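You operate a simulated robot arm through the tools that you are given. There is no shell and no other tool. Be economical: measure what you need, move in short steps, check, and stop when the job is done.

You are at the controls of a simulated robot arm. One attempt, no reset.

## Task
Shut the engines down: levers to idle, FUEL and PUMP off, guard shut, BATTERY off last.
Fine: the levers are at idle before FUEL goes off.

The check looks at the end state, three seconds after you hand in, the way a careful person would. Anything else that was tipped, shoved, dropped, spilled or broken makes it a failure.

## Robot
A 6-joint arm with a two-finger parallel gripper, fixed in place. Base frame: the origin is at the foot of the arm, x ahead of it, y to its left, z up. Units: m, rad, N and s.
With the tool pointing down near the work surface it reaches from about 0.16 to 0.84 m from the base axis. Its first joint turns from -2.897 to 2.897 rad. Payload 3.91 kg.
The TCP is the grasp point between the finger pads, 0.03 m short of the fingertips. In the tool frame z runs along the fingers and y along their closing line. Largest opening 0.11 m; finger width 0.02, thickness 0.01; the body of the gripper, 0.048 by 0.112 m, starts 0.055 m behind the TCP.
Orientation is that of the tool frame in the base frame, as [roll, pitch, yaw] about the fixed x, y, z axes, in that order (R = Rz(yaw) Ry(pitch) Rx(roll)). With the fingers straight down and closing along the base's y, the tool's x points along the base's -x, its y along +y and its z along -z.

## Interface
- The arm moves only by the tool nudge_tool. Its argument "series" is a list of rows, each an object (a shift or turn left out is 0, a gripper value left out holds the last) with "fingers": the finger opening in m, from 0 to 0.11; "travel": the shift along the tool's x, y, z in units of 50 mm (1.0 is 50 mm), a list of three; "delta_rot": the turn, a rotation vector about the tool's x, y, z in units of 5 degrees (1.0 is 5 degrees), a list of three. In form: [{"fingers": fingers, "travel": [dx, dy, dz], "delta_rot": [ax, ay, az]}, ...]. A call has 1 to 8 rows; each row shifts and turns the commanded pose from where the row before left it, along the tool's axes as they then stand. A call with a number of a shift or a turn outside -1 to 1 is refused whole. Each row takes 0.2 s and may step no farther than 0.05 m and 0.15 rad from the row before; otherwise, or with a gripper value out of range, the whole call is refused. Where a pose cannot be reached the arm comes as near as it can. A force on the tool above 90 N (or 10 N above the force at the start of the call, whichever is more), or a blocked arm, ends the call early, and 0.2 s more pass. Each finger travels about 0.108 m/s and halts on what it meets, pressing with about 32 N; the grip force reading is that of the motor and also rises with nothing between the fingers. The clock runs only during rows and for 0.2 s after the last one: add rows that do not move to give the fingers time. The reply holds the time, the measured pose of the TCP, the force on the tool along the base axes, the opening and the grip force, in the units named above and with some noise.
- Cameras (640 x 400 px; columns grow to the right, rows downward): "scene" is fixed at [0.3984, -0.5022, 1.3657]; the picture's right is [1.00, 0.08, 0.00], its down [0.05, -0.66, -0.75] and it looks along [-0.06, 0.74, -0.67] (base axes); focal length 236 px, centre (320, 200). "wrist" rides on the gripper at [0.077, 0.007, -0.114] in the tool frame; the picture's right is [-0.09, 1.00, 0.00], its down [-0.80, -0.07, -0.59] and it looks along [-0.59, -0.05, 0.80] (tool axes); focal length 270 px, centre (320, 200). There is no depth. A picture from a camera that has moved, and an enlarged one, comes with that camera's place and axes in the base frame and with its lens.
- snapshot(camera): a new picture of that camera. No time passes.
- move_column(by): slides the trunk up (or, below 0, down) by that many m; the arm rides with it, the base frame stays. It gives what a move gives, with no picture.
- close_up(camera, box): a new picture of the part [left, top, right, bottom] of that camera's present view, enlarged. No time passes.
- finish_job(): hands the job in; it is judged then, once.

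Go step by step. Nothing tells you positions but the pictures and the camera data: compare them with the known pose of the tool, close in by small moves and look again before you grip or let go. The budget is 120 turns and 76 pictures, counting those below and the enlarged ones. Unless the task says otherwise, let go and move clear before handing in, and close with one line.

The tools are called after "Call:" by a JSON object that holds its "name" and its "arguments". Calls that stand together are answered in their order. nudge_tool: Moves the arm, as the interface text tells. Its arguments: {"type":"object","properties":{"series":{"type":"array"}},"required":["series"]} The other tools are called the same way: move_column (by) slides the trunk up or down; snapshot (camera) takes a picture; close_up (camera, box) takes an enlarged picture of a part of a camera's view; finish_job () hands the job in.

At the start:

```text
time_s: 0.0
tcp_pos: [0.2264, 0.345, 1.1307]
tcp_rot: [-3.141, 0.001, 3.141]
wrist_force: [0.4, 0.0, 0.8]
gripper_width: 0.1099
gripper_force: 0.1
trunk travel left (down, up): [-0.425, 0.115]
```

scene: 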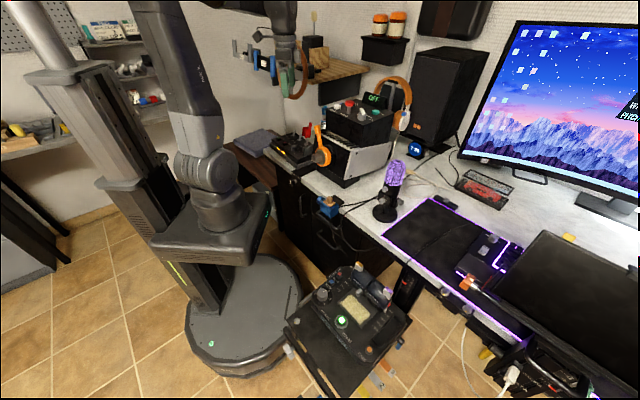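
wrist: 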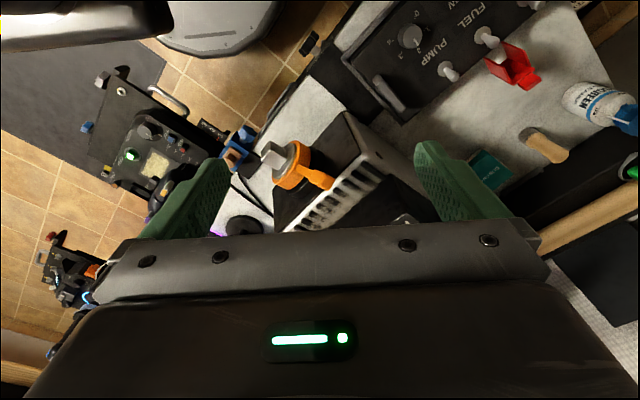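

I see a cluttered desk with several panels; the one with FUEL/PUMP and a red guard is near the left end of the desk. I'll look closer first.

Call:
{"name": "close_up", "arguments": {"camera": "scene", "box": [220, 80, 420, 205]}}

Call:
{"name": "close_up", "arguments": {"camera": "wrist", "box": [320, 0, 640, 200]}}

Call:
{"name": "close_up", "arguments": {"camera": "scene", "box": [280, 250, 440, 350]}}

```text
3.20 times, centred on (320, 142) of scene
camera zoom: at [0.3984, -0.5022, 1.3657], right [1.0, 0.08, 0.0], down [0.05, -0.66, -0.75], along [-0.06, 0.74, -0.67], focal length 755 px, centre (320, 384)
```

zoom: 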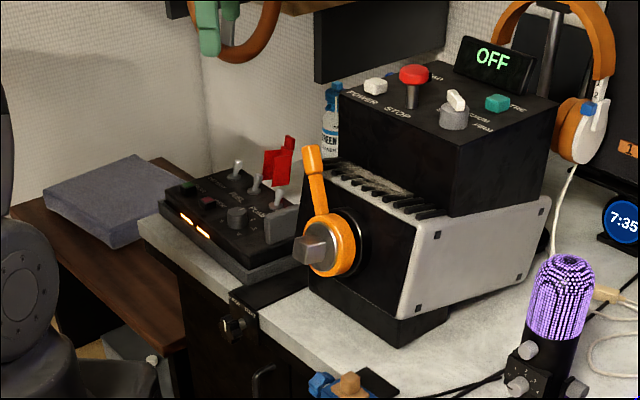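

```text
2.00 times, centred on (480, 100) of wrist
camera zoom: at [0.1487, 0.352, 1.2438], right [0.09, 1.0, 0.0], down [0.8, -0.07, 0.59], along [0.59, -0.05, -0.8], focal length 541 px, centre (0, 400)
```

zoom: 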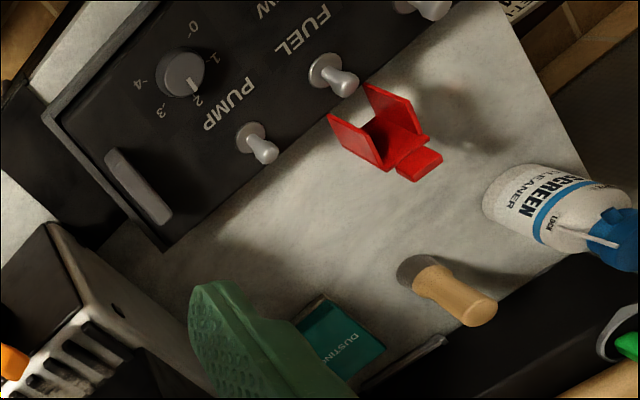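

```text
4.00 times, centred on (360, 300) of scene
camera zoom: at [0.3984, -0.5022, 1.3657], right [1.0, 0.08, 0.0], down [0.05, -0.66, -0.75], along [-0.06, 0.74, -0.67], focal length 944 px, centre (160, -200)
```

zoom: 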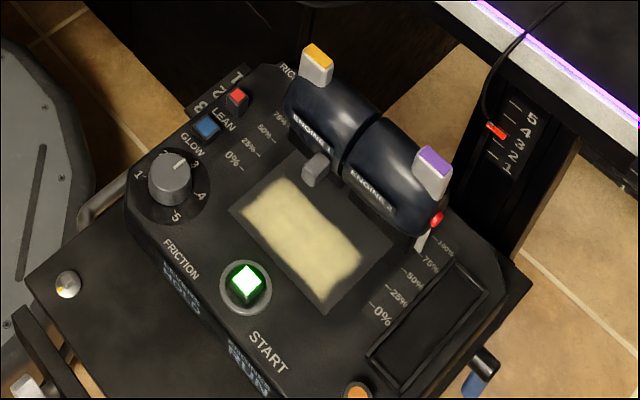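

The engine panel looks to be around (0.22, 0.5) and the throttle quadrant around (0.46, -0.24). I'll back the wrist off in x to get a centred view of the panel.

Call:
{"name": "nudge_tool", "arguments": {"series": [{"travel": [0.8, 0, 0]}, {"travel": [0.8, 0, 0]}, {"travel": [0.8, 0.0, 0]}]}}

Call:
{"name": "snapshot", "arguments": {"camera": "wrist"}}

```text
time_s: 0.8
tcp_pos: [0.1055, 0.3447, 1.1309]
tcp_rot: [3.141, 0.0, -3.141]
wrist_force: [0.8, 0.2, 0.0]
gripper_width: 0.1101
gripper_force: 0.1
trunk travel left (down, up): [-0.425, 0.115]
```

```text
70 pictures are left
camera wrist: at [0.0288, 0.3514, 1.2439], right [0.09, 1.0, 0.0], down [0.8, -0.07, 0.59], along [0.59, -0.05, -0.8], focal length 270 px, centre (320, 200)
```

wrist: 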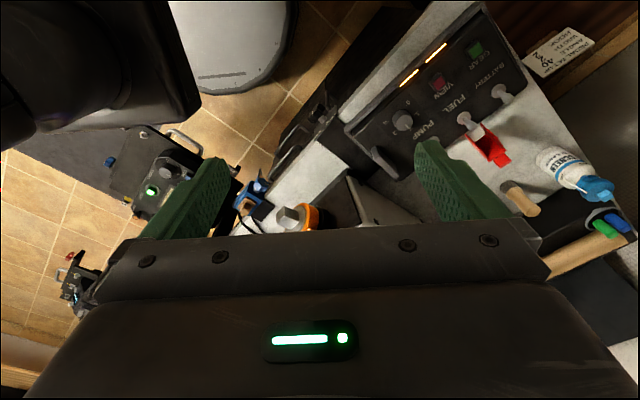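

Now the whole panel is visible: PUMP, FUEL (with red guard), BATTERY. Enlarge.

Call:
{"name": "close_up", "arguments": {"camera": "wrist", "box": [340, 10, 620, 185]}}

Call:
{"name": "close_up", "arguments": {"camera": "scene", "box": [260, 110, 340, 160]}}

```text
2.29 times, centred on (480, 98) of wrist
camera zoom: at [0.0288, 0.3514, 1.2439], right [0.09, 1.0, 0.0], down [0.8, -0.07, 0.59], along [0.59, -0.05, -0.8], focal length 618 px, centre (-46, 434)
```

zoom: 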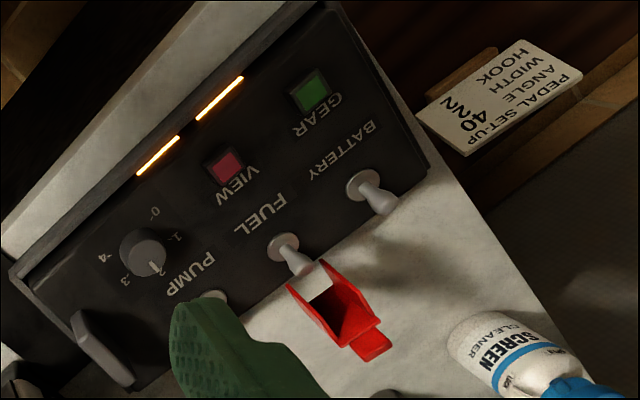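

```text
8.00 times, centred on (300, 135) of scene
camera zoom: at [0.3984, -0.5022, 1.3657], right [1.0, 0.08, 0.0], down [0.05, -0.66, -0.75], along [-0.06, 0.74, -0.67], focal length 1888 px, centre (480, 720)
```

zoom: 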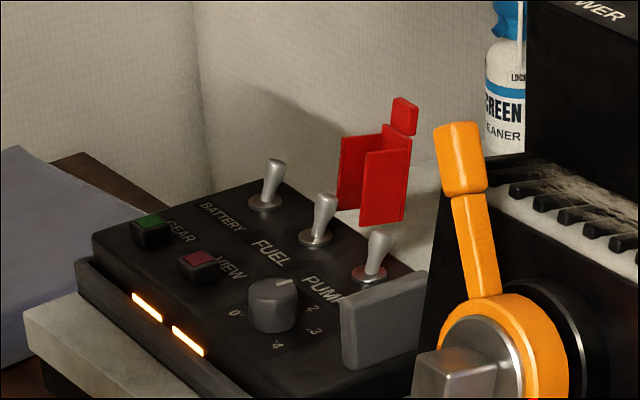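

The three toggles (PUMP ≈ (0.246,0.534), FUEL ≈ (0.208,0.580), BATTERY ≈ (0.169,0.621), z≈0.80) all lean to the back, i.e. on. The levers come first, so I travel over to the quadrant.

Call:
{"name": "nudge_tool", "arguments": {"series": [{"travel": [-0.5, -0.8, 0]}, {"travel": [-0.5, -0.8, 0]}, {"travel": [-0.5, -0.8, 0]}, {"travel": [-0.5, -0.8, 0]}, {"travel": [-0.5, -0.8, 0]}, {"travel": [-0.3, -0.8, 0]}, {"travel": [0, -0.9, 0]}, {"travel": [0, -0.9, 0]}]}}

Call:
{"name": "nudge_tool", "arguments": {"series": [{"travel": [0, -0.9, 0]}, {"travel": [0, -0.9, 0]}, {"travel": [0.3, -0.9, 0]}, {"travel": [0.3, -0.9, 0]}, {"travel": [0.3, -0.5, 0]}]}}

Call:
{"name": "snapshot", "arguments": {"camera": "wrist"}}

Call:
{"name": "snapshot", "arguments": {"camera": "scene"}}

```text
time_s: 2.7
tcp_pos: [0.24, 0.0531, 1.1263]
tcp_rot: [-3.13, -0.022, -2.938]
wrist_force: [-0.9, -0.6, -0.2]
gripper_width: 0.1102
gripper_force: 0.1
trunk travel left (down, up): [-0.425, 0.115]
stopped in row 8: the arm was blocked; the commanded pose is now the measured one
```

```text
time_s: 3.2
tcp_pos: [0.2435, 0.051, 1.1214]
tcp_rot: [-3.132, -0.046, -2.663]
wrist_force: [-0.1, -0.1, -0.3]
gripper_width: 0.11
gripper_force: 0.0
trunk travel left (down, up): [-0.425, 0.115]
stopped in row 2: the arm was blocked; the commanded pose is now the measured one
```

```text
67 pictures are left
camera wrist: at [0.1757, 0.0237, 1.2376], right [-0.38, 0.92, -0.01], down [0.76, 0.32, 0.56], along [0.52, 0.2, -0.83], focal length 270 px, centre (320, 200)
```

wrist: 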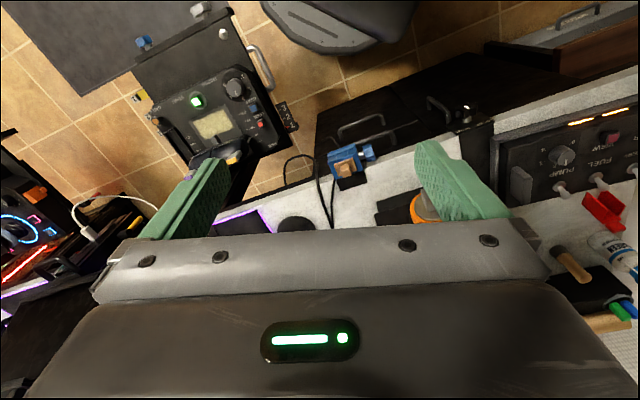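

```text
66 pictures are left
```

scene: 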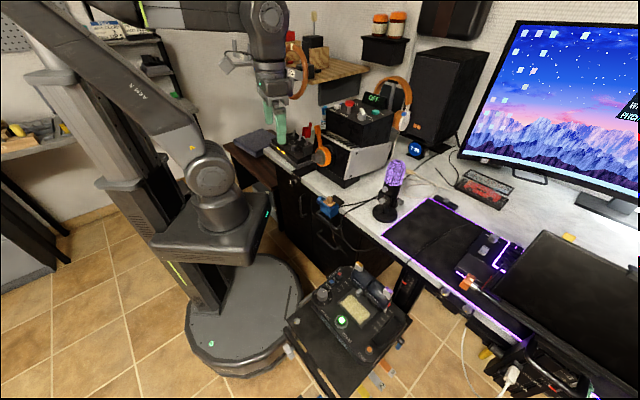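

The elbow was likely fouling the trunk at that small radius. I'll go outward in +x first, then around to the quadrant.

Call:
{"name": "nudge_tool", "arguments": {"series": [{"travel": [-0.71, -0.37, 0]}, {"travel": [-0.71, -0.37, 0]}, {"travel": [-0.71, -0.37, 0]}, {"travel": [-0.71, -0.37, 0]}, {"travel": [-0.71, -0.37, 0]}]}}

Call:
{"name": "close_up", "arguments": {"camera": "wrist", "box": [130, 0, 330, 180]}}

Call:
{"name": "snapshot", "arguments": {"camera": "scene"}}

```text
time_s: 4.4
tcp_pos: [0.4457, 0.0427, 1.1181]
tcp_rot: [-3.132, -0.032, -2.679]
wrist_force: [0.0, -0.1, -0.1]
gripper_width: 0.1099
gripper_force: 0.0
trunk travel left (down, up): [-0.425, 0.115]
```

```text
2.22 times, centred on (230, 90) of wrist
camera zoom: at [0.3767, 0.0171, 1.2341], right [-0.37, 0.93, -0.01], down [0.76, 0.31, 0.57], along [0.53, 0.2, -0.82], focal length 601 px, centre (520, 444)
```

zoom: 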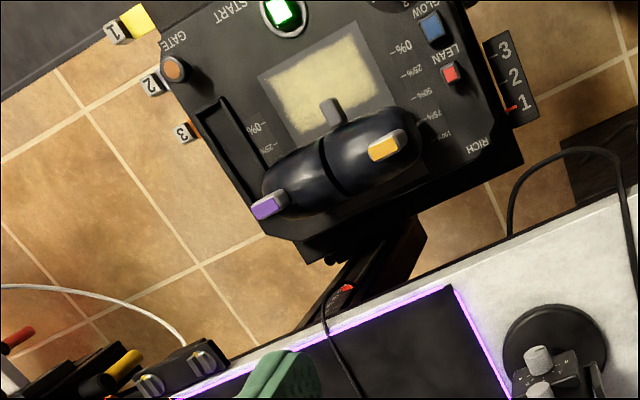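

```text
64 pictures are left
```

scene: 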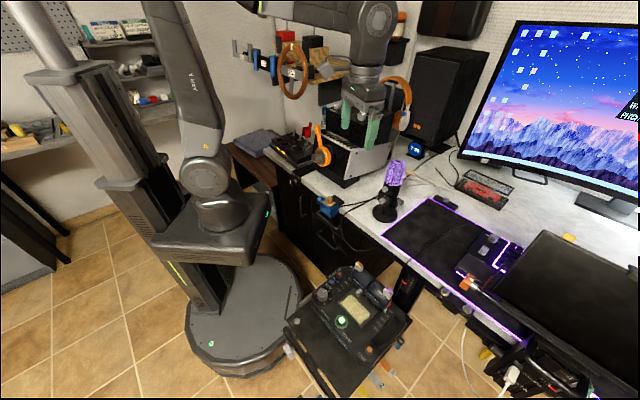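

The lever caps triangulate to yellow ≈ (0.49,-0.062,0.70) and purple ≈ (0.574,-0.144,0.70), with the front of the quadrant towards (-0.67,-0.74). I'll turn the tool to line up with it and go in for a closer look.

Call:
{"name": "nudge_tool", "arguments": {"series": [{"delta_rot": [0, -0.36, -1.43]}, {"delta_rot": [0, 0, -1.43]}, {"delta_rot": [0, 0, -1.43]}]}}

Call:
{"name": "nudge_tool", "arguments": {"series": [{"travel": [0.37, -0.383, 0.77]}, {"travel": [0.37, -0.383, 0.77]}, {"travel": [0.37, -0.383, 0.77]}, {"travel": [0.37, -0.383, 0.77]}, {"travel": [0.37, -0.383, 0.77]}, {"travel": [0.37, -0.383, 0.77]}, {"travel": [0.37, -0.383, 0.77]}]}}

Call:
{"name": "snapshot", "arguments": {"camera": "wrist"}}

Call:
{"name": "snapshot", "arguments": {"camera": "scene"}}

```text
refused: -1.43 is not a number from -1 to 1
```

```text
time_s: 6.0
tcp_pos: [0.3794, -0.1398, 0.8535]
tcp_rot: [-3.133, -0.034, -2.676]
wrist_force: [-0.3, 0.6, -0.6]
gripper_width: 0.1098
gripper_force: 0.0
trunk travel left (down, up): [-0.425, 0.115]
```

```text
63 pictures are left
camera wrist: at [0.3114, -0.1665, 0.9697], right [-0.37, 0.93, -0.01], down [0.76, 0.31, 0.57], along [0.53, 0.2, -0.82], focal length 270 px, centre (320, 200)
```

wrist: 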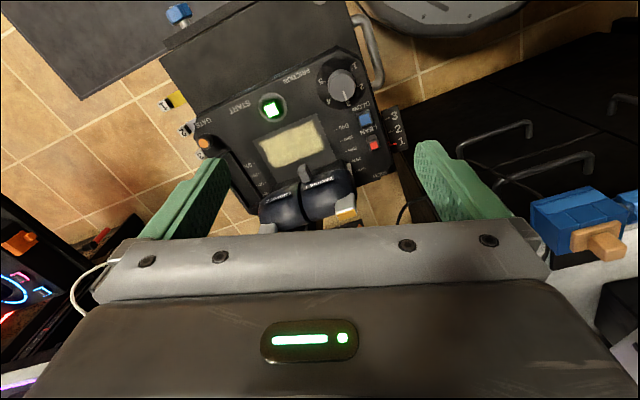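

```text
62 pictures are left
```

scene: 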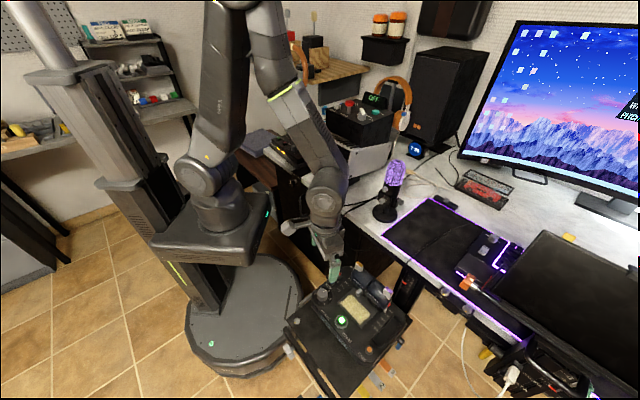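

The turn was refused (limit 1 per row) but the move went through safely. Now I'll do the turn in smaller rows and look closely.

Call:
{"name": "nudge_tool", "arguments": {"series": [{"delta_rot": [0, -0.37, -0.86]}, {"delta_rot": [0, 0, -0.86]}, {"delta_rot": [0, 0, -0.86]}, {"delta_rot": [0, 0, -0.86]}, {"delta_rot": [0, 0, -0.86]}]}}

Call:
{"name": "snapshot", "arguments": {"camera": "wrist"}}

Call:
{"name": "close_up", "arguments": {"camera": "wrist", "box": [120, 40, 440, 240]}}

```text
time_s: 7.2
tcp_pos: [0.3809, -0.1395, 0.8563]
tcp_rot: [-3.135, -0.005, -2.297]
wrist_force: [0.0, -0.4, 0.5]
gripper_width: 0.1099
gripper_force: 0.0
trunk travel left (down, up): [-0.425, 0.115]
```

```text
61 pictures are left
camera wrist: at [0.3249, -0.1916, 0.9682], right [-0.68, 0.73, -0.01], down [0.58, 0.55, 0.59], along [0.44, 0.4, -0.81], focal length 270 px, centre (320, 200)
```

wrist: 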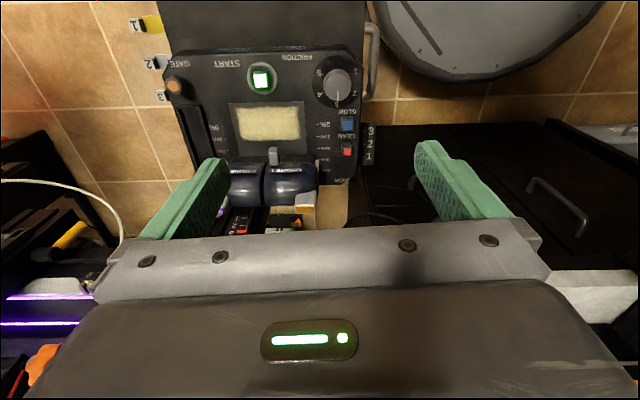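

```text
2.00 times, centred on (280, 140) of wrist
camera zoom: at [0.3249, -0.1916, 0.9682], right [-0.68, 0.73, -0.01], down [0.58, 0.55, 0.59], along [0.44, 0.4, -0.81], focal length 541 px, centre (400, 320)
```

zoom: 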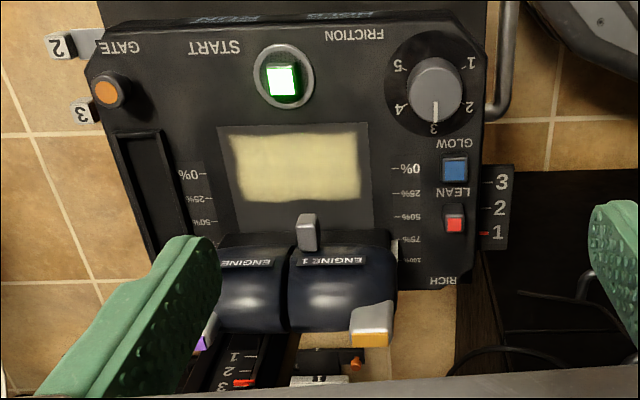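

Aligned with the quadrant. I'll check the markings and lever geometry once from the scene camera.

Call:
{"name": "close_up", "arguments": {"camera": "scene", "box": [340, 255, 404, 305]}}

Call:
{"name": "close_up", "arguments": {"camera": "scene", "box": [280, 300, 400, 390]}}

```text
8.00 times, centred on (372, 280) of scene
camera zoom: at [0.3984, -0.5022, 1.3657], right [1.0, 0.08, 0.0], down [0.05, -0.66, -0.75], along [-0.06, 0.74, -0.67], focal length 1888 px, centre (-96, -440)
```

zoom: 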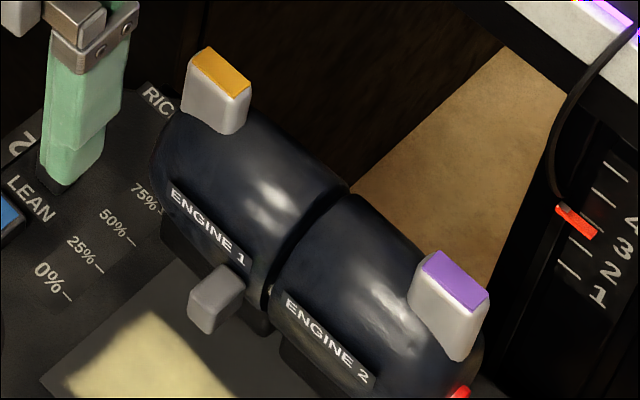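

```text
4.44 times, centred on (340, 345) of scene
camera zoom: at [0.3984, -0.5022, 1.3657], right [1.0, 0.08, 0.0], down [0.05, -0.66, -0.75], along [-0.06, 0.74, -0.67], focal length 1049 px, centre (231, -444)
```

zoom: 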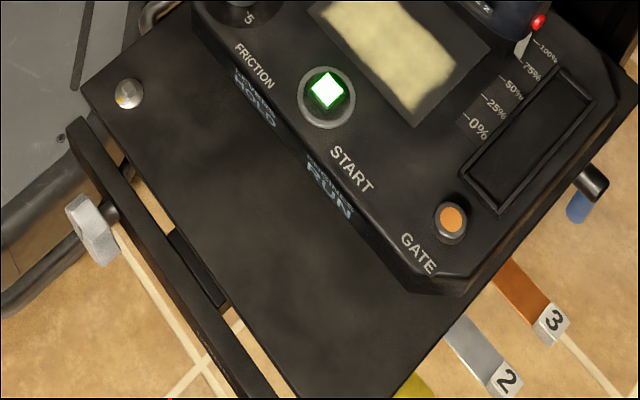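

Both levers are back near 100%, with 0% towards the front. I'll turn slightly to match the quadrant, set the fingers to about 55 mm so each one sits behind its own lever, and move above the spot behind them.

Call:
{"name": "nudge_tool", "arguments": {"series": [{"fingers": 0.055, "delta_rot": [0, 0, 0.95]}, {"travel": [-0.76, -0.31, 0]}, {"travel": [-0.76, -0.31, 0]}, {"travel": [-0.76, -0.31, 0]}, {"travel": [-0.76, -0.31, 0]}, {"travel": [-0.76, -0.31, 0]}, {"travel": [0, 0, 0.5]}, {"travel": [0, 0, 0.5]}]}}

Call:
{"name": "snapshot", "arguments": {"camera": "wrist"}}

Call:
{"name": "close_up", "arguments": {"camera": "scene", "box": [320, 210, 448, 310]}}

```text
time_s: 9.0
tcp_pos: [0.5743, -0.064, 0.8051]
tcp_rot: [-3.135, -0.003, -2.386]
wrist_force: [0.3, 0.0, 0.2]
gripper_width: 0.0548
gripper_force: 0.1
trunk travel left (down, up): [-0.425, 0.115]
```

```text
57 pictures are left
camera wrist: at [0.5128, -0.1119, 0.9179], right [-0.62, 0.78, -0.01], down [0.63, 0.5, 0.59], along [0.47, 0.36, -0.81], focal length 270 px, centre (320, 200)
```

wrist: 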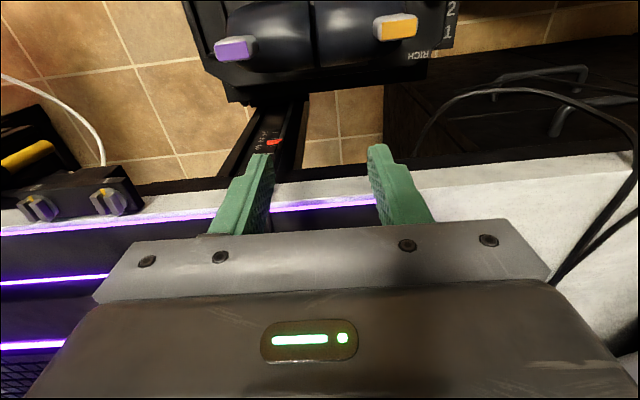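

```text
4.00 times, centred on (384, 260) of scene
camera zoom: at [0.3984, -0.5022, 1.3657], right [1.0, 0.08, 0.0], down [0.05, -0.66, -0.75], along [-0.06, 0.74, -0.67], focal length 944 px, centre (64, -40)
```

zoom: 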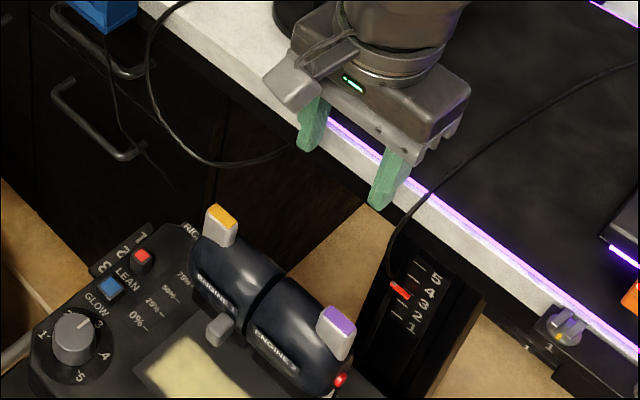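

The fingers are just in front of the desk edge and about 30 mm behind the levers. I'll shift 12 mm forward to stay clear of the desk, then lower.

Call:
{"name": "nudge_tool", "arguments": {"series": [{"travel": [0.24, 0, 0]}, {"travel": [0, 0, 0.75]}, {"travel": [0, 0, 0.75]}, {"travel": [0, 0, 0.75]}]}}

Call:
{"name": "snapshot", "arguments": {"camera": "wrist"}}

Call:
{"name": "close_up", "arguments": {"camera": "scene", "box": [320, 220, 448, 320]}}

```text
time_s: 10.0
tcp_pos: [0.565, -0.0733, 0.6906]
tcp_rot: [-3.135, -0.003, -2.384]
wrist_force: [-0.5, 0.0, -0.9]
gripper_width: 0.0552
gripper_force: 0.0
trunk travel left (down, up): [-0.425, 0.115]
```

```text
55 pictures are left
camera wrist: at [0.5036, -0.1209, 0.8052], right [-0.62, 0.78, -0.01], down [0.63, 0.5, 0.59], along [0.47, 0.36, -0.81], focal length 270 px, centre (320, 200)
```

wrist: 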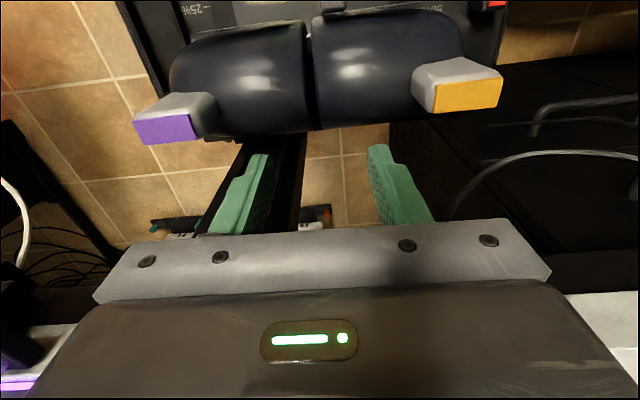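

```text
4.00 times, centred on (384, 270) of scene
camera zoom: at [0.3984, -0.5022, 1.3657], right [1.0, 0.08, 0.0], down [0.05, -0.66, -0.75], along [-0.06, 0.74, -0.67], focal length 944 px, centre (64, -80)
```

zoom: 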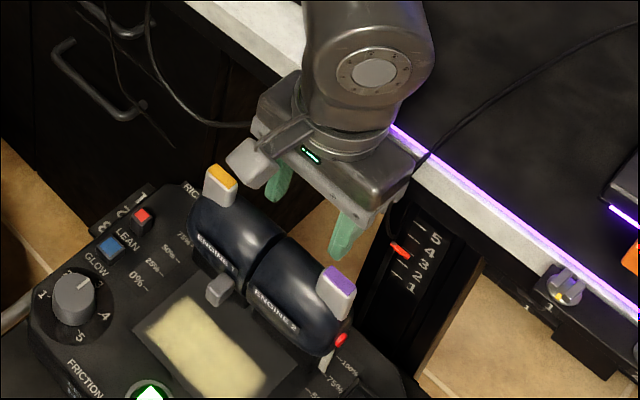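

The fingers are down behind both levers with nothing touched. Now push gently forward.

Call:
{"name": "nudge_tool", "arguments": {"series": [{"travel": [0.3, 0, 0]}, {"travel": [0.3, 0, 0]}, {"travel": [0.3, 0, 0]}, {"travel": [0.3, 0, 0]}]}}

Call:
{"name": "snapshot", "arguments": {"camera": "wrist"}}

Call:
{"name": "close_up", "arguments": {"camera": "scene", "box": [320, 230, 448, 330]}}

```text
time_s: 11.0
tcp_pos: [0.5205, -0.1155, 0.6927]
tcp_rot: [-3.133, -0.002, -2.384]
wrist_force: [1.4, 0.5, -0.2]
gripper_width: 0.0559
gripper_force: 0.4
trunk travel left (down, up): [-0.425, 0.115]
```

```text
53 pictures are left
camera wrist: at [0.4599, -0.163, 0.8061], right [-0.62, 0.78, -0.01], down [0.63, 0.5, 0.59], along [0.47, 0.36, -0.81], focal length 270 px, centre (320, 200)
```

wrist: 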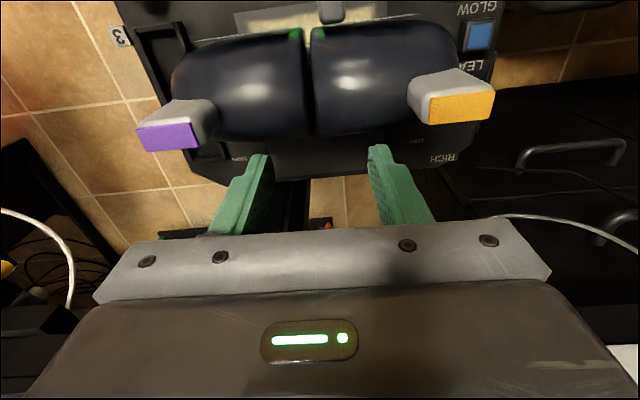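

```text
4.00 times, centred on (384, 280) of scene
camera zoom: at [0.3984, -0.5022, 1.3657], right [1.0, 0.08, 0.0], down [0.05, -0.66, -0.75], along [-0.06, 0.74, -0.67], focal length 944 px, centre (64, -120)
```

zoom: 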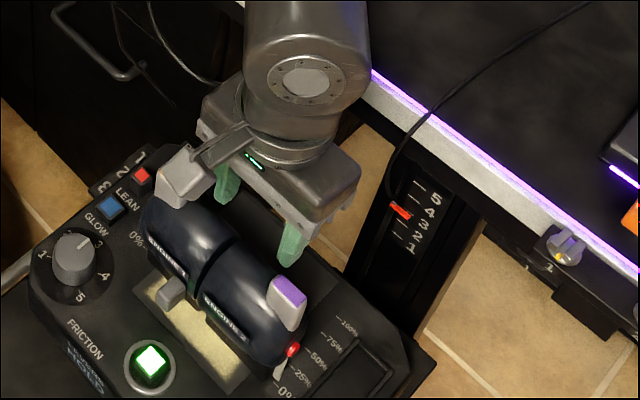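

Both levers follow together; the pointer is around 15–25%. I'll continue in small steps.

Call:
{"name": "nudge_tool", "arguments": {"series": [{"travel": [0.15, 0, 0]}, {"travel": [0.15, 0, 0]}]}}

Call:
{"name": "close_up", "arguments": {"camera": "scene", "box": [320, 260, 400, 322]}}

```text
time_s: 11.6
tcp_pos: [0.5186, -0.1202, 0.6932]
tcp_rot: [-3.125, 0.001, -2.376]
wrist_force: [49.3, 62.2, -7.7]
gripper_width: 0.0523
gripper_force: 0.0
trunk travel left (down, up): [-0.425, 0.115]
```

```text
6.45 times, centred on (360, 291) of scene
camera zoom: at [0.3984, -0.5022, 1.3657], right [1.0, 0.08, 0.0], down [0.05, -0.66, -0.75], along [-0.06, 0.74, -0.67], focal length 1522 px, centre (62, -387)
```

zoom: 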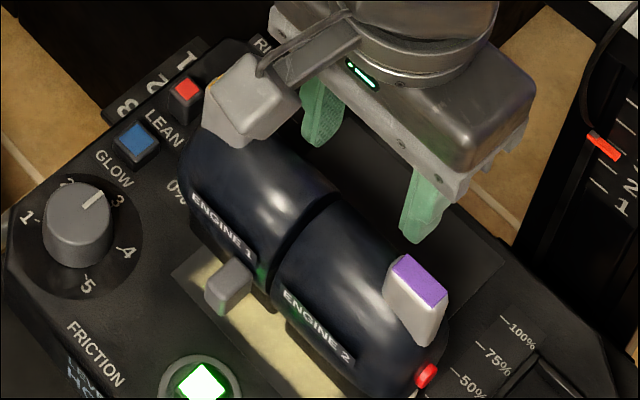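

Force rose to about 80 N, so the levers hit a stop. I'll back off and read the pointer.

Call:
{"name": "nudge_tool", "arguments": {"series": [{"travel": [-0.3, 0, 0]}]}}

Call:
{"name": "close_up", "arguments": {"camera": "scene", "box": [360, 290, 424, 340]}}

Call:
{"name": "close_up", "arguments": {"camera": "scene", "box": [310, 300, 374, 350]}}

```text
time_s: 12.0
tcp_pos: [0.5194, -0.1177, 0.6932]
tcp_rot: [-3.136, -0.008, -2.388]
wrist_force: [11.9, 9.6, 5.8]
gripper_width: 0.055
gripper_force: 0.2
trunk travel left (down, up): [-0.425, 0.115]
```

```text
8.00 times, centred on (392, 315) of scene
camera zoom: at [0.3984, -0.5022, 1.3657], right [1.0, 0.08, 0.0], down [0.05, -0.66, -0.75], along [-0.06, 0.74, -0.67], focal length 1888 px, centre (-256, -720)
```

zoom: 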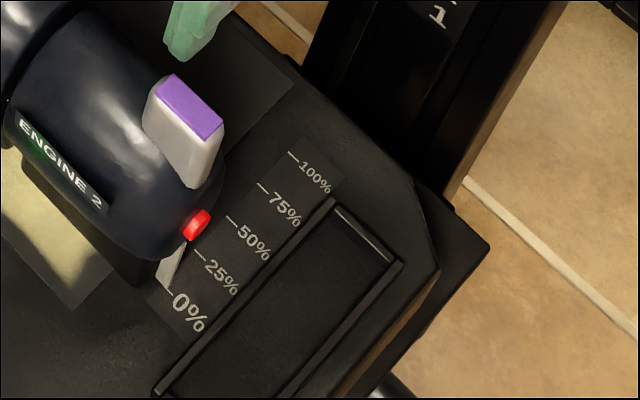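

```text
8.00 times, centred on (342, 325) of scene
camera zoom: at [0.3984, -0.5022, 1.3657], right [1.0, 0.08, 0.0], down [0.05, -0.66, -0.75], along [-0.06, 0.74, -0.67], focal length 1888 px, centre (144, -800)
```

zoom: 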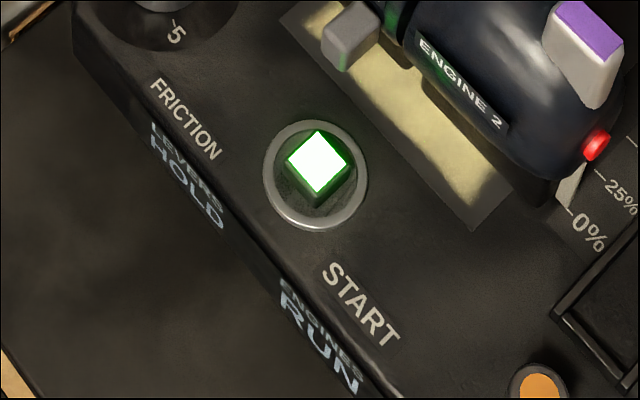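

Engine 2's pointer sits on 0%. I'll back away, raise the tool and check both levers.

Call:
{"name": "nudge_tool", "arguments": {"series": [{"travel": [-0.5, 0, 0]}, {"travel": [0, 0, -0.9]}, {"travel": [0, 0, -0.9]}, {"travel": [0, 0, -0.9]}, {"travel": [0.9, 0, 0]}, {"travel": [0.9, 0, 0]}]}}

Call:
{"name": "snapshot", "arguments": {"camera": "wrist"}}

Call:
{"name": "close_up", "arguments": {"camera": "scene", "box": [310, 260, 420, 340]}}

```text
time_s: 13.4
tcp_pos: [0.4734, -0.1598, 0.8282]
tcp_rot: [-3.134, -0.004, -2.384]
wrist_force: [0.3, -0.5, -0.2]
gripper_width: 0.055
gripper_force: 0.1
trunk travel left (down, up): [-0.425, 0.115]
```

```text
48 pictures are left
camera wrist: at [0.4128, -0.2065, 0.9412], right [-0.62, 0.78, -0.01], down [0.63, 0.5, 0.59], along [0.47, 0.36, -0.8], focal length 270 px, centre (320, 200)
```

wrist: 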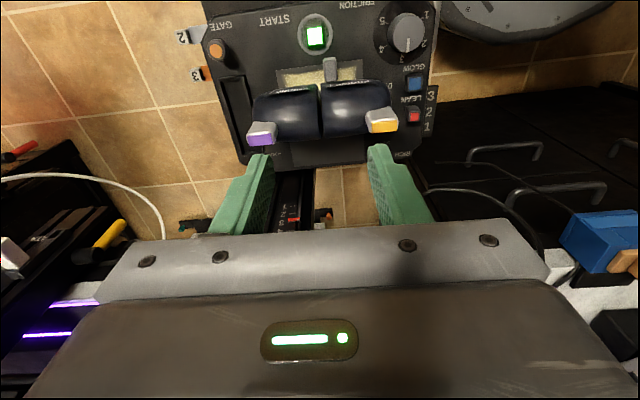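

```text
5.00 times, centred on (365, 300) of scene
camera zoom: at [0.3984, -0.5022, 1.3657], right [1.0, 0.08, 0.0], down [0.05, -0.66, -0.75], along [-0.06, 0.74, -0.67], focal length 1180 px, centre (95, -300)
```

zoom: 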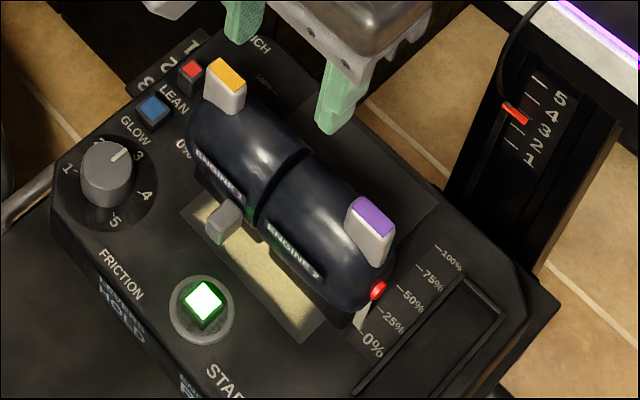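

Call:
{"name": "close_up", "arguments": {"camera": "wrist", "box": [230, 60, 430, 185]}}

Call:
{"name": "close_up", "arguments": {"camera": "scene", "box": [364, 305, 396, 330]}}

```text
3.20 times, centred on (330, 122) of wrist
camera zoom: at [0.4128, -0.2065, 0.9412], right [-0.62, 0.78, -0.01], down [0.63, 0.5, 0.59], along [0.47, 0.36, -0.8], focal length 865 px, centre (288, 448)
```

zoom: 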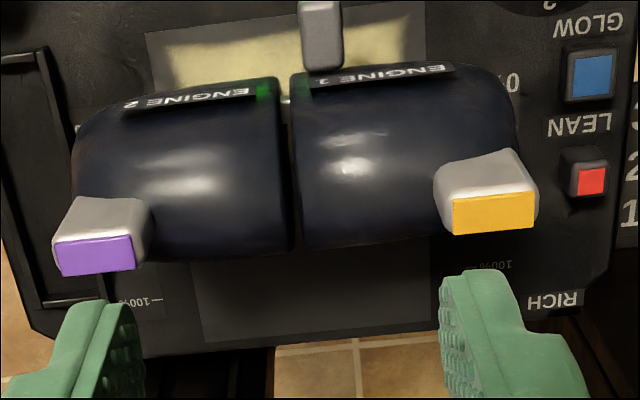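

```text
16.00 times, centred on (380, 318) of scene
camera zoom: at [0.3984, -0.5022, 1.3657], right [1.0, 0.08, 0.0], down [0.05, -0.66, -0.75], along [-0.06, 0.74, -0.67], focal length 3776 px, centre (-640, -1680)
```

zoom: 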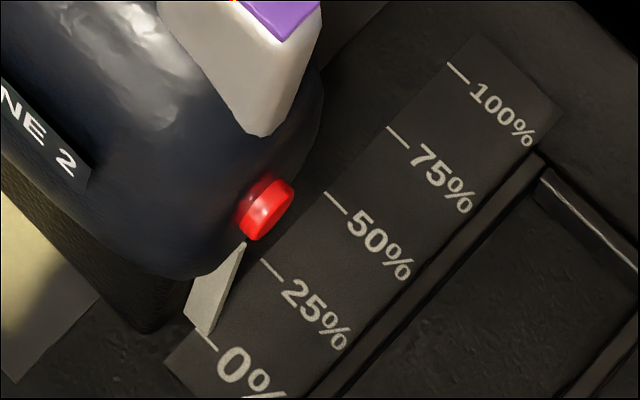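

Both levers are at the 0% stop and level with each other. Next I raise the arm and swing round to the switch panel, keeping the radius large.

Call:
{"name": "nudge_tool", "arguments": {"series": [{"travel": [0, 0, -0.95]}, {"travel": [0, 0, -0.95]}, {"travel": [0, 0, -0.95]}, {"travel": [0, 0, -0.95]}, {"travel": [0, 0, -0.95]}]}}

Call:
{"name": "snapshot", "arguments": {"camera": "wrist"}}

Call:
{"name": "nudge_tool", "arguments": {"series": [{"travel": [-0.52, 0.745, 0]}, {"travel": [-0.52, 0.745, 0]}, {"travel": [-0.52, 0.745, 0]}, {"travel": [-0.52, 0.745, 0]}, {"travel": [-0.52, 0.745, 0]}, {"travel": [-0.52, 0.745, 0]}, {"travel": [-0.52, 0.745, 0]}, {"travel": [-0.52, 0.745, 0]}]}}

Call:
{"name": "snapshot", "arguments": {"camera": "scene"}}

```text
time_s: 14.6
tcp_pos: [0.4722, -0.1575, 1.0672]
tcp_rot: [-3.134, -0.002, -2.385]
wrist_force: [0.6, 0.0, 0.2]
gripper_width: 0.0549
gripper_force: 0.1
trunk travel left (down, up): [-0.425, 0.115]
```

```text
44 pictures are left
camera wrist: at [0.4112, -0.2048, 1.1798], right [-0.62, 0.78, -0.01], down [0.63, 0.5, 0.59], along [0.47, 0.36, -0.81], focal length 270 px, centre (320, 200)
```

wrist: 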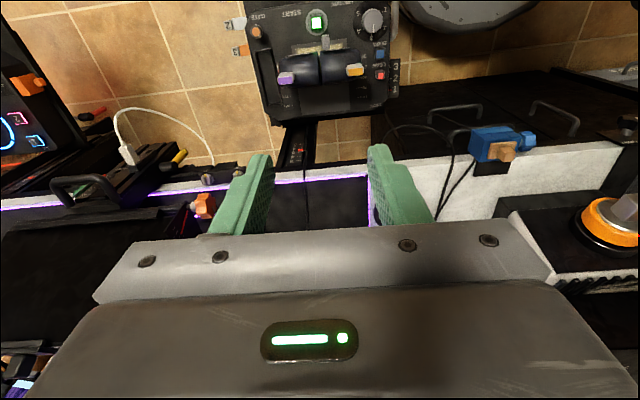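

```text
time_s: 16.4
tcp_pos: [0.4194, 0.2018, 1.0636]
tcp_rot: [-3.135, -0.005, -2.384]
wrist_force: [0.2, -0.2, -0.2]
gripper_width: 0.0552
gripper_force: 0.0
trunk travel left (down, up): [-0.425, 0.115]
```

```text
43 pictures are left
```

scene: 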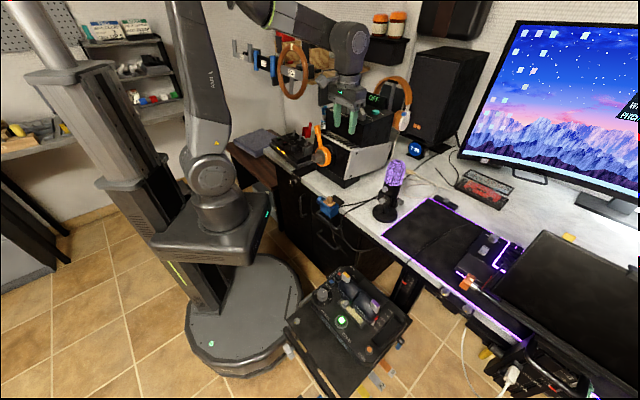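

The levers still look at idle from above, and the transit went cleanly. I'll continue at a safe height to a viewing spot in front of the switch panel.

Call:
{"name": "nudge_tool", "arguments": {"series": [{"travel": [0, 0, -0.6]}, {"travel": [0, 0, -0.6]}, {"travel": [0.168, 0.945, 0]}, {"travel": [0.168, 0.945, 0]}, {"travel": [0.168, 0.945, 0]}, {"travel": [0.168, 0.945, 0]}, {"travel": [0.168, 0.945, 0]}]}}

Call:
{"name": "nudge_tool", "arguments": {"series": [{"travel": [0.05, 0.77, 0]}, {"travel": [0.05, 0.77, 0]}, {"travel": [0.05, 0.77, 0]}, {"travel": [0.05, 0.77, 0]}]}}

Call:
{"name": "snapshot", "arguments": {"camera": "wrist"}}

Call:
{"name": "snapshot", "arguments": {"camera": "scene"}}

```text
time_s: 18.0
tcp_pos: [0.2258, 0.3445, 1.1212]
tcp_rot: [-3.135, -0.003, -2.384]
wrist_force: [0.8, -0.7, -0.6]
gripper_width: 0.0549
gripper_force: 0.0
trunk travel left (down, up): [-0.425, 0.115]
```

```text
time_s: 19.0
tcp_pos: [0.112, 0.4495, 1.1208]
tcp_rot: [-3.133, -0.005, -2.386]
wrist_force: [0.0, -0.5, 0.0]
gripper_width: 0.0552
gripper_force: 0.1
trunk travel left (down, up): [-0.425, 0.115]
```

```text
42 pictures are left
camera wrist: at [0.0517, 0.4026, 1.2333], right [-0.62, 0.78, -0.01], down [0.63, 0.5, 0.59], along [0.47, 0.36, -0.81], focal length 270 px, centre (320, 200)
```

wrist: 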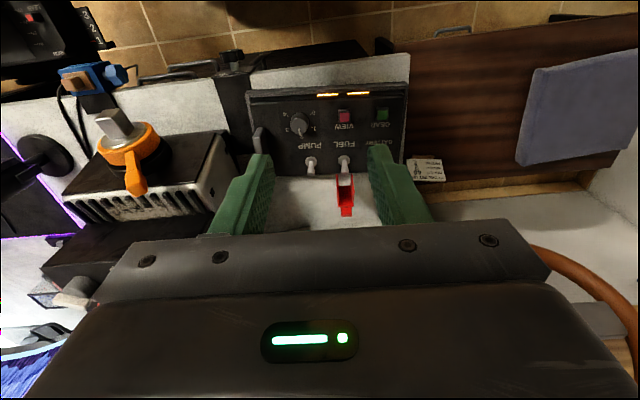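

```text
41 pictures are left
```

scene: 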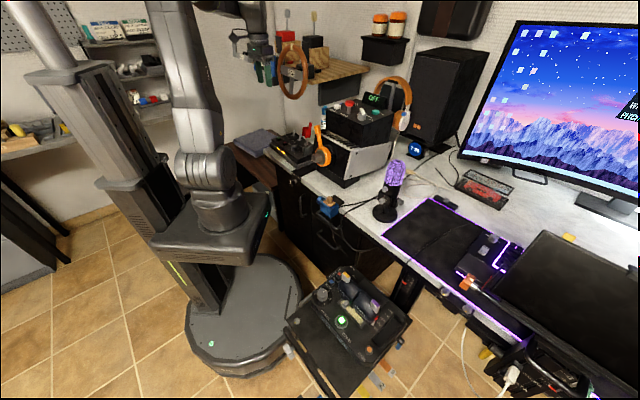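

The panel is right ahead. I'll lower for a detailed look at the toggles and guard.

Call:
{"name": "nudge_tool", "arguments": {"series": [{"travel": [0, 0.2, 0.9]}, {"travel": [0, 0.2, 0.9]}, {"travel": [0, 0.2, 0.9]}, {"travel": [0, 0.2, 0.7]}]}}

Call:
{"name": "snapshot", "arguments": {"camera": "wrist"}}

Call:
{"name": "close_up", "arguments": {"camera": "wrist", "box": [220, 60, 430, 191]}}

Call:
{"name": "close_up", "arguments": {"camera": "scene", "box": [220, 30, 380, 180]}}

```text
time_s: 20.0
tcp_pos: [0.0866, 0.4787, 0.9487]
tcp_rot: [-3.135, -0.004, -2.384]
wrist_force: [-0.2, 0.6, 0.3]
gripper_width: 0.0547
gripper_force: 0.0
trunk travel left (down, up): [-0.425, 0.115]
```

```text
40 pictures are left
camera wrist: at [0.0254, 0.4305, 1.0627], right [-0.62, 0.78, -0.01], down [0.63, 0.5, 0.59], along [0.47, 0.36, -0.81], focal length 270 px, centre (320, 200)
```

wrist: 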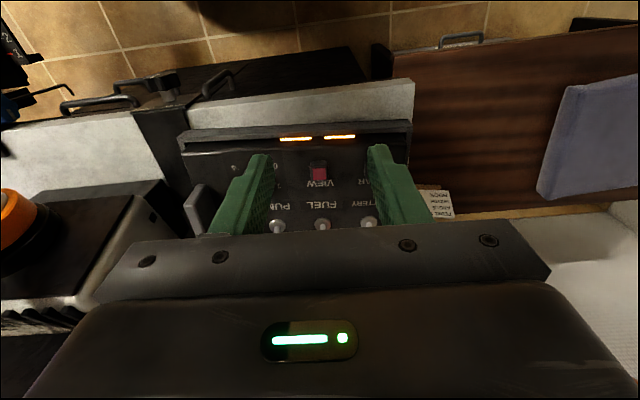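

```text
3.05 times, centred on (325, 126) of wrist
camera zoom: at [0.0254, 0.4305, 1.0627], right [-0.62, 0.78, -0.01], down [0.63, 0.5, 0.59], along [0.47, 0.36, -0.81], focal length 824 px, centre (305, 427)
```

zoom: 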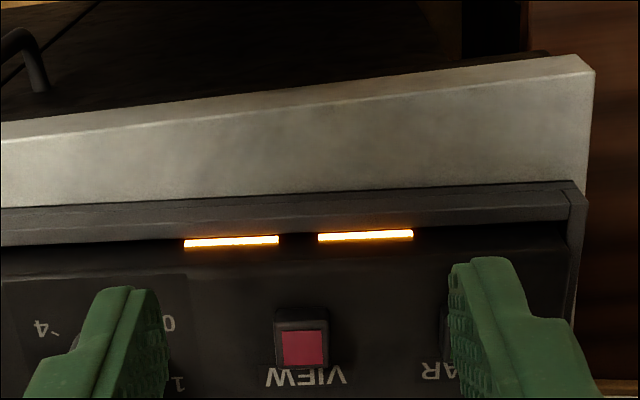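

```text
2.67 times, centred on (300, 105) of scene
camera zoom: at [0.3984, -0.5022, 1.3657], right [1.0, 0.08, 0.0], down [0.05, -0.66, -0.75], along [-0.06, 0.74, -0.67], focal length 629 px, centre (373, 453)
```

zoom: 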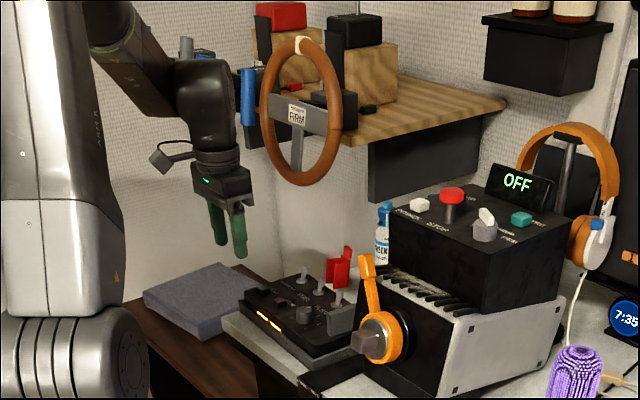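

The steering wheel hangs well behind (y≈1.06), so it isn't in the way. I'll back up a little to see how the open guard sits relative to the FUEL toggle.

Call:
{"name": "nudge_tool", "arguments": {"series": [{"fingers": 0.1, "travel": [0.7, 0, -0.5]}, {"travel": [0.6, 0, -0.5]}]}}

Call:
{"name": "close_up", "arguments": {"camera": "wrist", "box": [200, 110, 440, 240]}}

Call:
{"name": "close_up", "arguments": {"camera": "scene", "box": [276, 114, 324, 152]}}

```text
time_s: 20.6
tcp_pos: [0.0395, 0.4322, 0.9996]
tcp_rot: [-3.136, -0.002, -2.384]
wrist_force: [-0.5, -0.3, -0.3]
gripper_width: 0.1001
gripper_force: 0.0
trunk travel left (down, up): [-0.425, 0.115]
```

```text
2.67 times, centred on (320, 175) of wrist
camera zoom: at [-0.0216, 0.3848, 1.1138], right [-0.62, 0.78, -0.01], down [0.63, 0.5, 0.59], along [0.47, 0.36, -0.81], focal length 721 px, centre (320, 267)
```

zoom: 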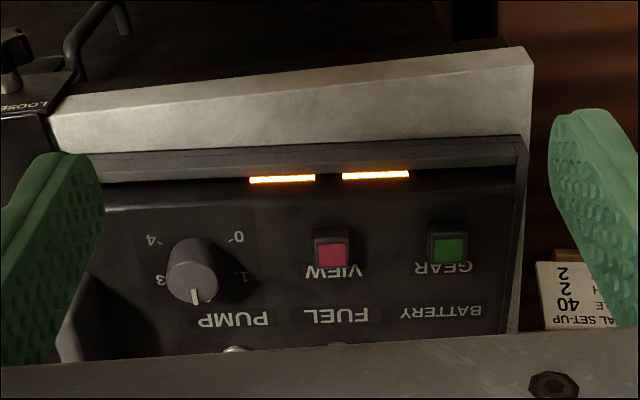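

```text
10.53 times, centred on (300, 133) of scene
camera zoom: at [0.3984, -0.5022, 1.3657], right [1.0, 0.08, 0.0], down [0.05, -0.66, -0.75], along [-0.06, 0.74, -0.67], focal length 2484 px, centre (530, 905)
```

zoom: 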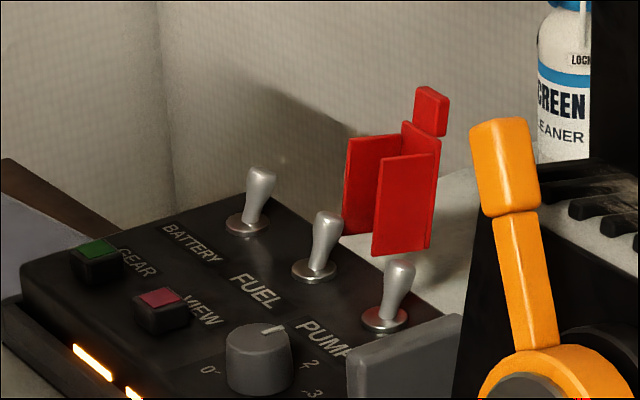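

FUEL's toggle tip is at about (0.214,0.587,0.82), with the open guard about 15 mm further back. I'll place the fingers either side of it, staying above first.

Call:
{"name": "nudge_tool", "arguments": {"series": [{"fingers": 0.04, "travel": [-0.763, -0.025, 0.3]}, {"travel": [-0.763, -0.025, 0.3]}, {"travel": [-0.763, -0.025, 0.3]}, {"travel": [-0.763, -0.025, 0.3]}, {"travel": [-0.763, -0.025, 0.3]}, {"travel": [-0.763, -0.025, 0.3]}]}}

Call:
{"name": "snapshot", "arguments": {"camera": "wrist"}}

Call:
{"name": "close_up", "arguments": {"camera": "scene", "box": [260, 90, 340, 152]}}

```text
time_s: 22.0
tcp_pos: [0.2105, 0.5844, 0.9083]
tcp_rot: [-3.133, -0.001, -2.385]
wrist_force: [0.2, 0.8, 0.4]
gripper_width: 0.0398
gripper_force: 0.1
trunk travel left (down, up): [-0.425, 0.115]
```

```text
35 pictures are left
camera wrist: at [0.1497, 0.5371, 1.0217], right [-0.62, 0.78, -0.01], down [0.63, 0.5, 0.59], along [0.47, 0.36, -0.81], focal length 270 px, centre (320, 200)
```

wrist: 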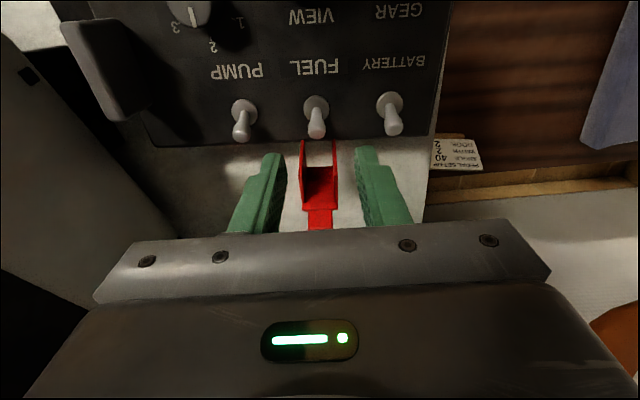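

```text
6.45 times, centred on (300, 121) of scene
camera zoom: at [0.3984, -0.5022, 1.3657], right [1.0, 0.08, 0.0], down [0.05, -0.66, -0.75], along [-0.06, 0.74, -0.67], focal length 1522 px, centre (449, 710)
```

zoom: 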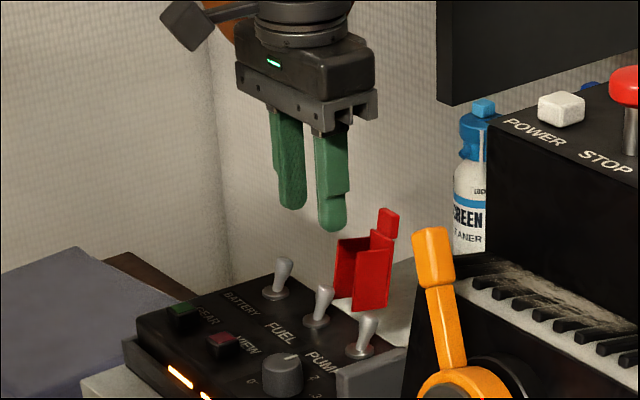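

Good alignment: the toggle is centred between the fingers and the guard is behind. Lower to grip height.

Call:
{"name": "nudge_tool", "arguments": {"series": [{"travel": [0, -0.05, 0.5]}, {"travel": [0, 0, 0.5]}, {"travel": [0, 0, 0.35]}]}}

Call:
{"name": "snapshot", "arguments": {"camera": "wrist"}}

Call:
{"name": "close_up", "arguments": {"camera": "scene", "box": [276, 110, 340, 150]}}

```text
time_s: 22.8
tcp_pos: [0.2105, 0.583, 0.8423]
tcp_rot: [-3.135, -0.003, -2.384]
wrist_force: [-1.4, -0.5, 0.4]
gripper_width: 0.0401
gripper_force: 0.0
trunk travel left (down, up): [-0.425, 0.115]
```

```text
33 pictures are left
camera wrist: at [0.1508, 0.5349, 0.9552], right [-0.62, 0.78, -0.01], down [0.63, 0.5, 0.59], along [0.47, 0.36, -0.81], focal length 270 px, centre (320, 200)
```

wrist: 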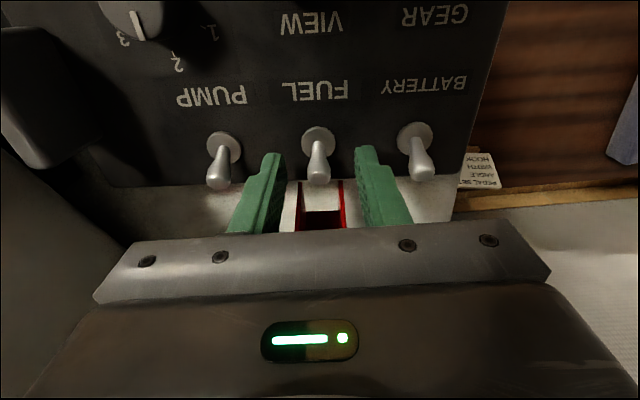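

```text
10.00 times, centred on (308, 130) of scene
camera zoom: at [0.3984, -0.5022, 1.3657], right [1.0, 0.08, 0.0], down [0.05, -0.66, -0.75], along [-0.06, 0.74, -0.67], focal length 2360 px, centre (440, 900)
```

zoom: 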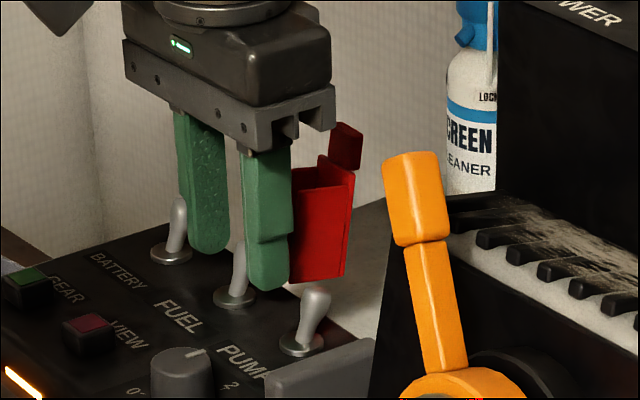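

The FUEL toggle is between the pads. I'll nudge 3 mm back and 6 mm lower, then close on it.

Call:
{"name": "nudge_tool", "arguments": {"series": [{"travel": [-0.06, 0, 0.12]}, {"fingers": 0.0}, {}, {}]}}

Call:
{"name": "close_up", "arguments": {"camera": "wrist", "box": [220, 90, 420, 240]}}

```text
time_s: 23.8
tcp_pos: [0.2141, 0.5848, 0.8356]
tcp_rot: [-3.136, -0.002, -2.385]
wrist_force: [0.9, 1.3, 0.7]
gripper_width: 0.0129
gripper_force: 32.1
trunk travel left (down, up): [-0.425, 0.115]
```

```text
2.67 times, centred on (320, 165) of wrist
camera zoom: at [0.153, 0.5371, 0.9493], right [-0.62, 0.78, -0.01], down [0.63, 0.5, 0.59], along [0.47, 0.36, -0.81], focal length 721 px, centre (320, 293)
```

zoom: 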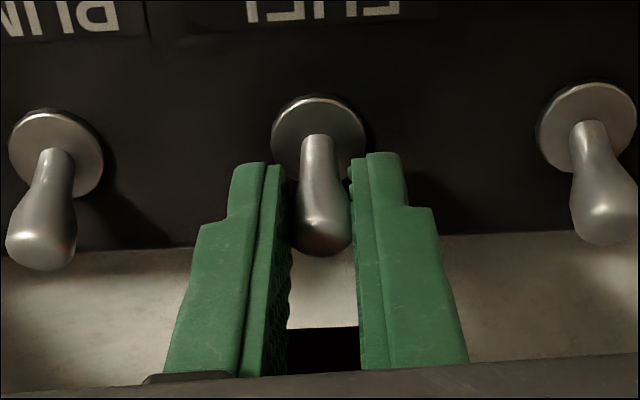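

Gripped (12.9 mm). Pull it forward over centre.

Call:
{"name": "nudge_tool", "arguments": {"series": [{"travel": [0.18, 0, -0.03]}, {"travel": [0.18, 0, 0.0]}, {"travel": [0.18, 0, 0.03]}]}}

Call:
{"name": "close_up", "arguments": {"camera": "wrist", "box": [220, 90, 420, 240]}}

```text
time_s: 24.6
tcp_pos: [0.1924, 0.5654, 0.836]
tcp_rot: [-3.134, -0.007, -2.382]
wrist_force: [0.4, -0.1, 0.4]
gripper_width: 0.0
gripper_force: 32.0
trunk travel left (down, up): [-0.425, 0.115]
```

```text
2.67 times, centred on (320, 165) of wrist
camera zoom: at [0.1309, 0.5175, 0.9491], right [-0.62, 0.78, -0.01], down [0.63, 0.51, 0.59], along [0.47, 0.36, -0.81], focal length 721 px, centre (320, 293)
```

zoom: 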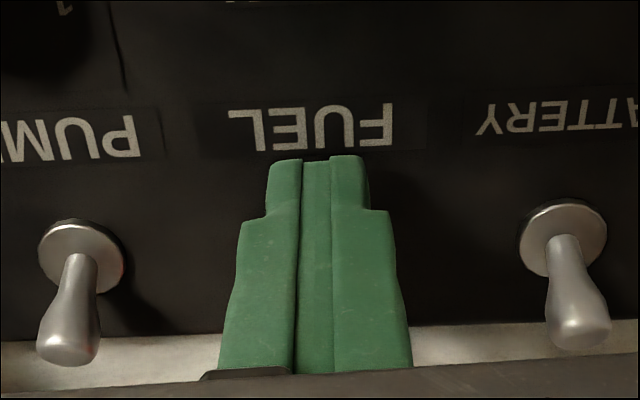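

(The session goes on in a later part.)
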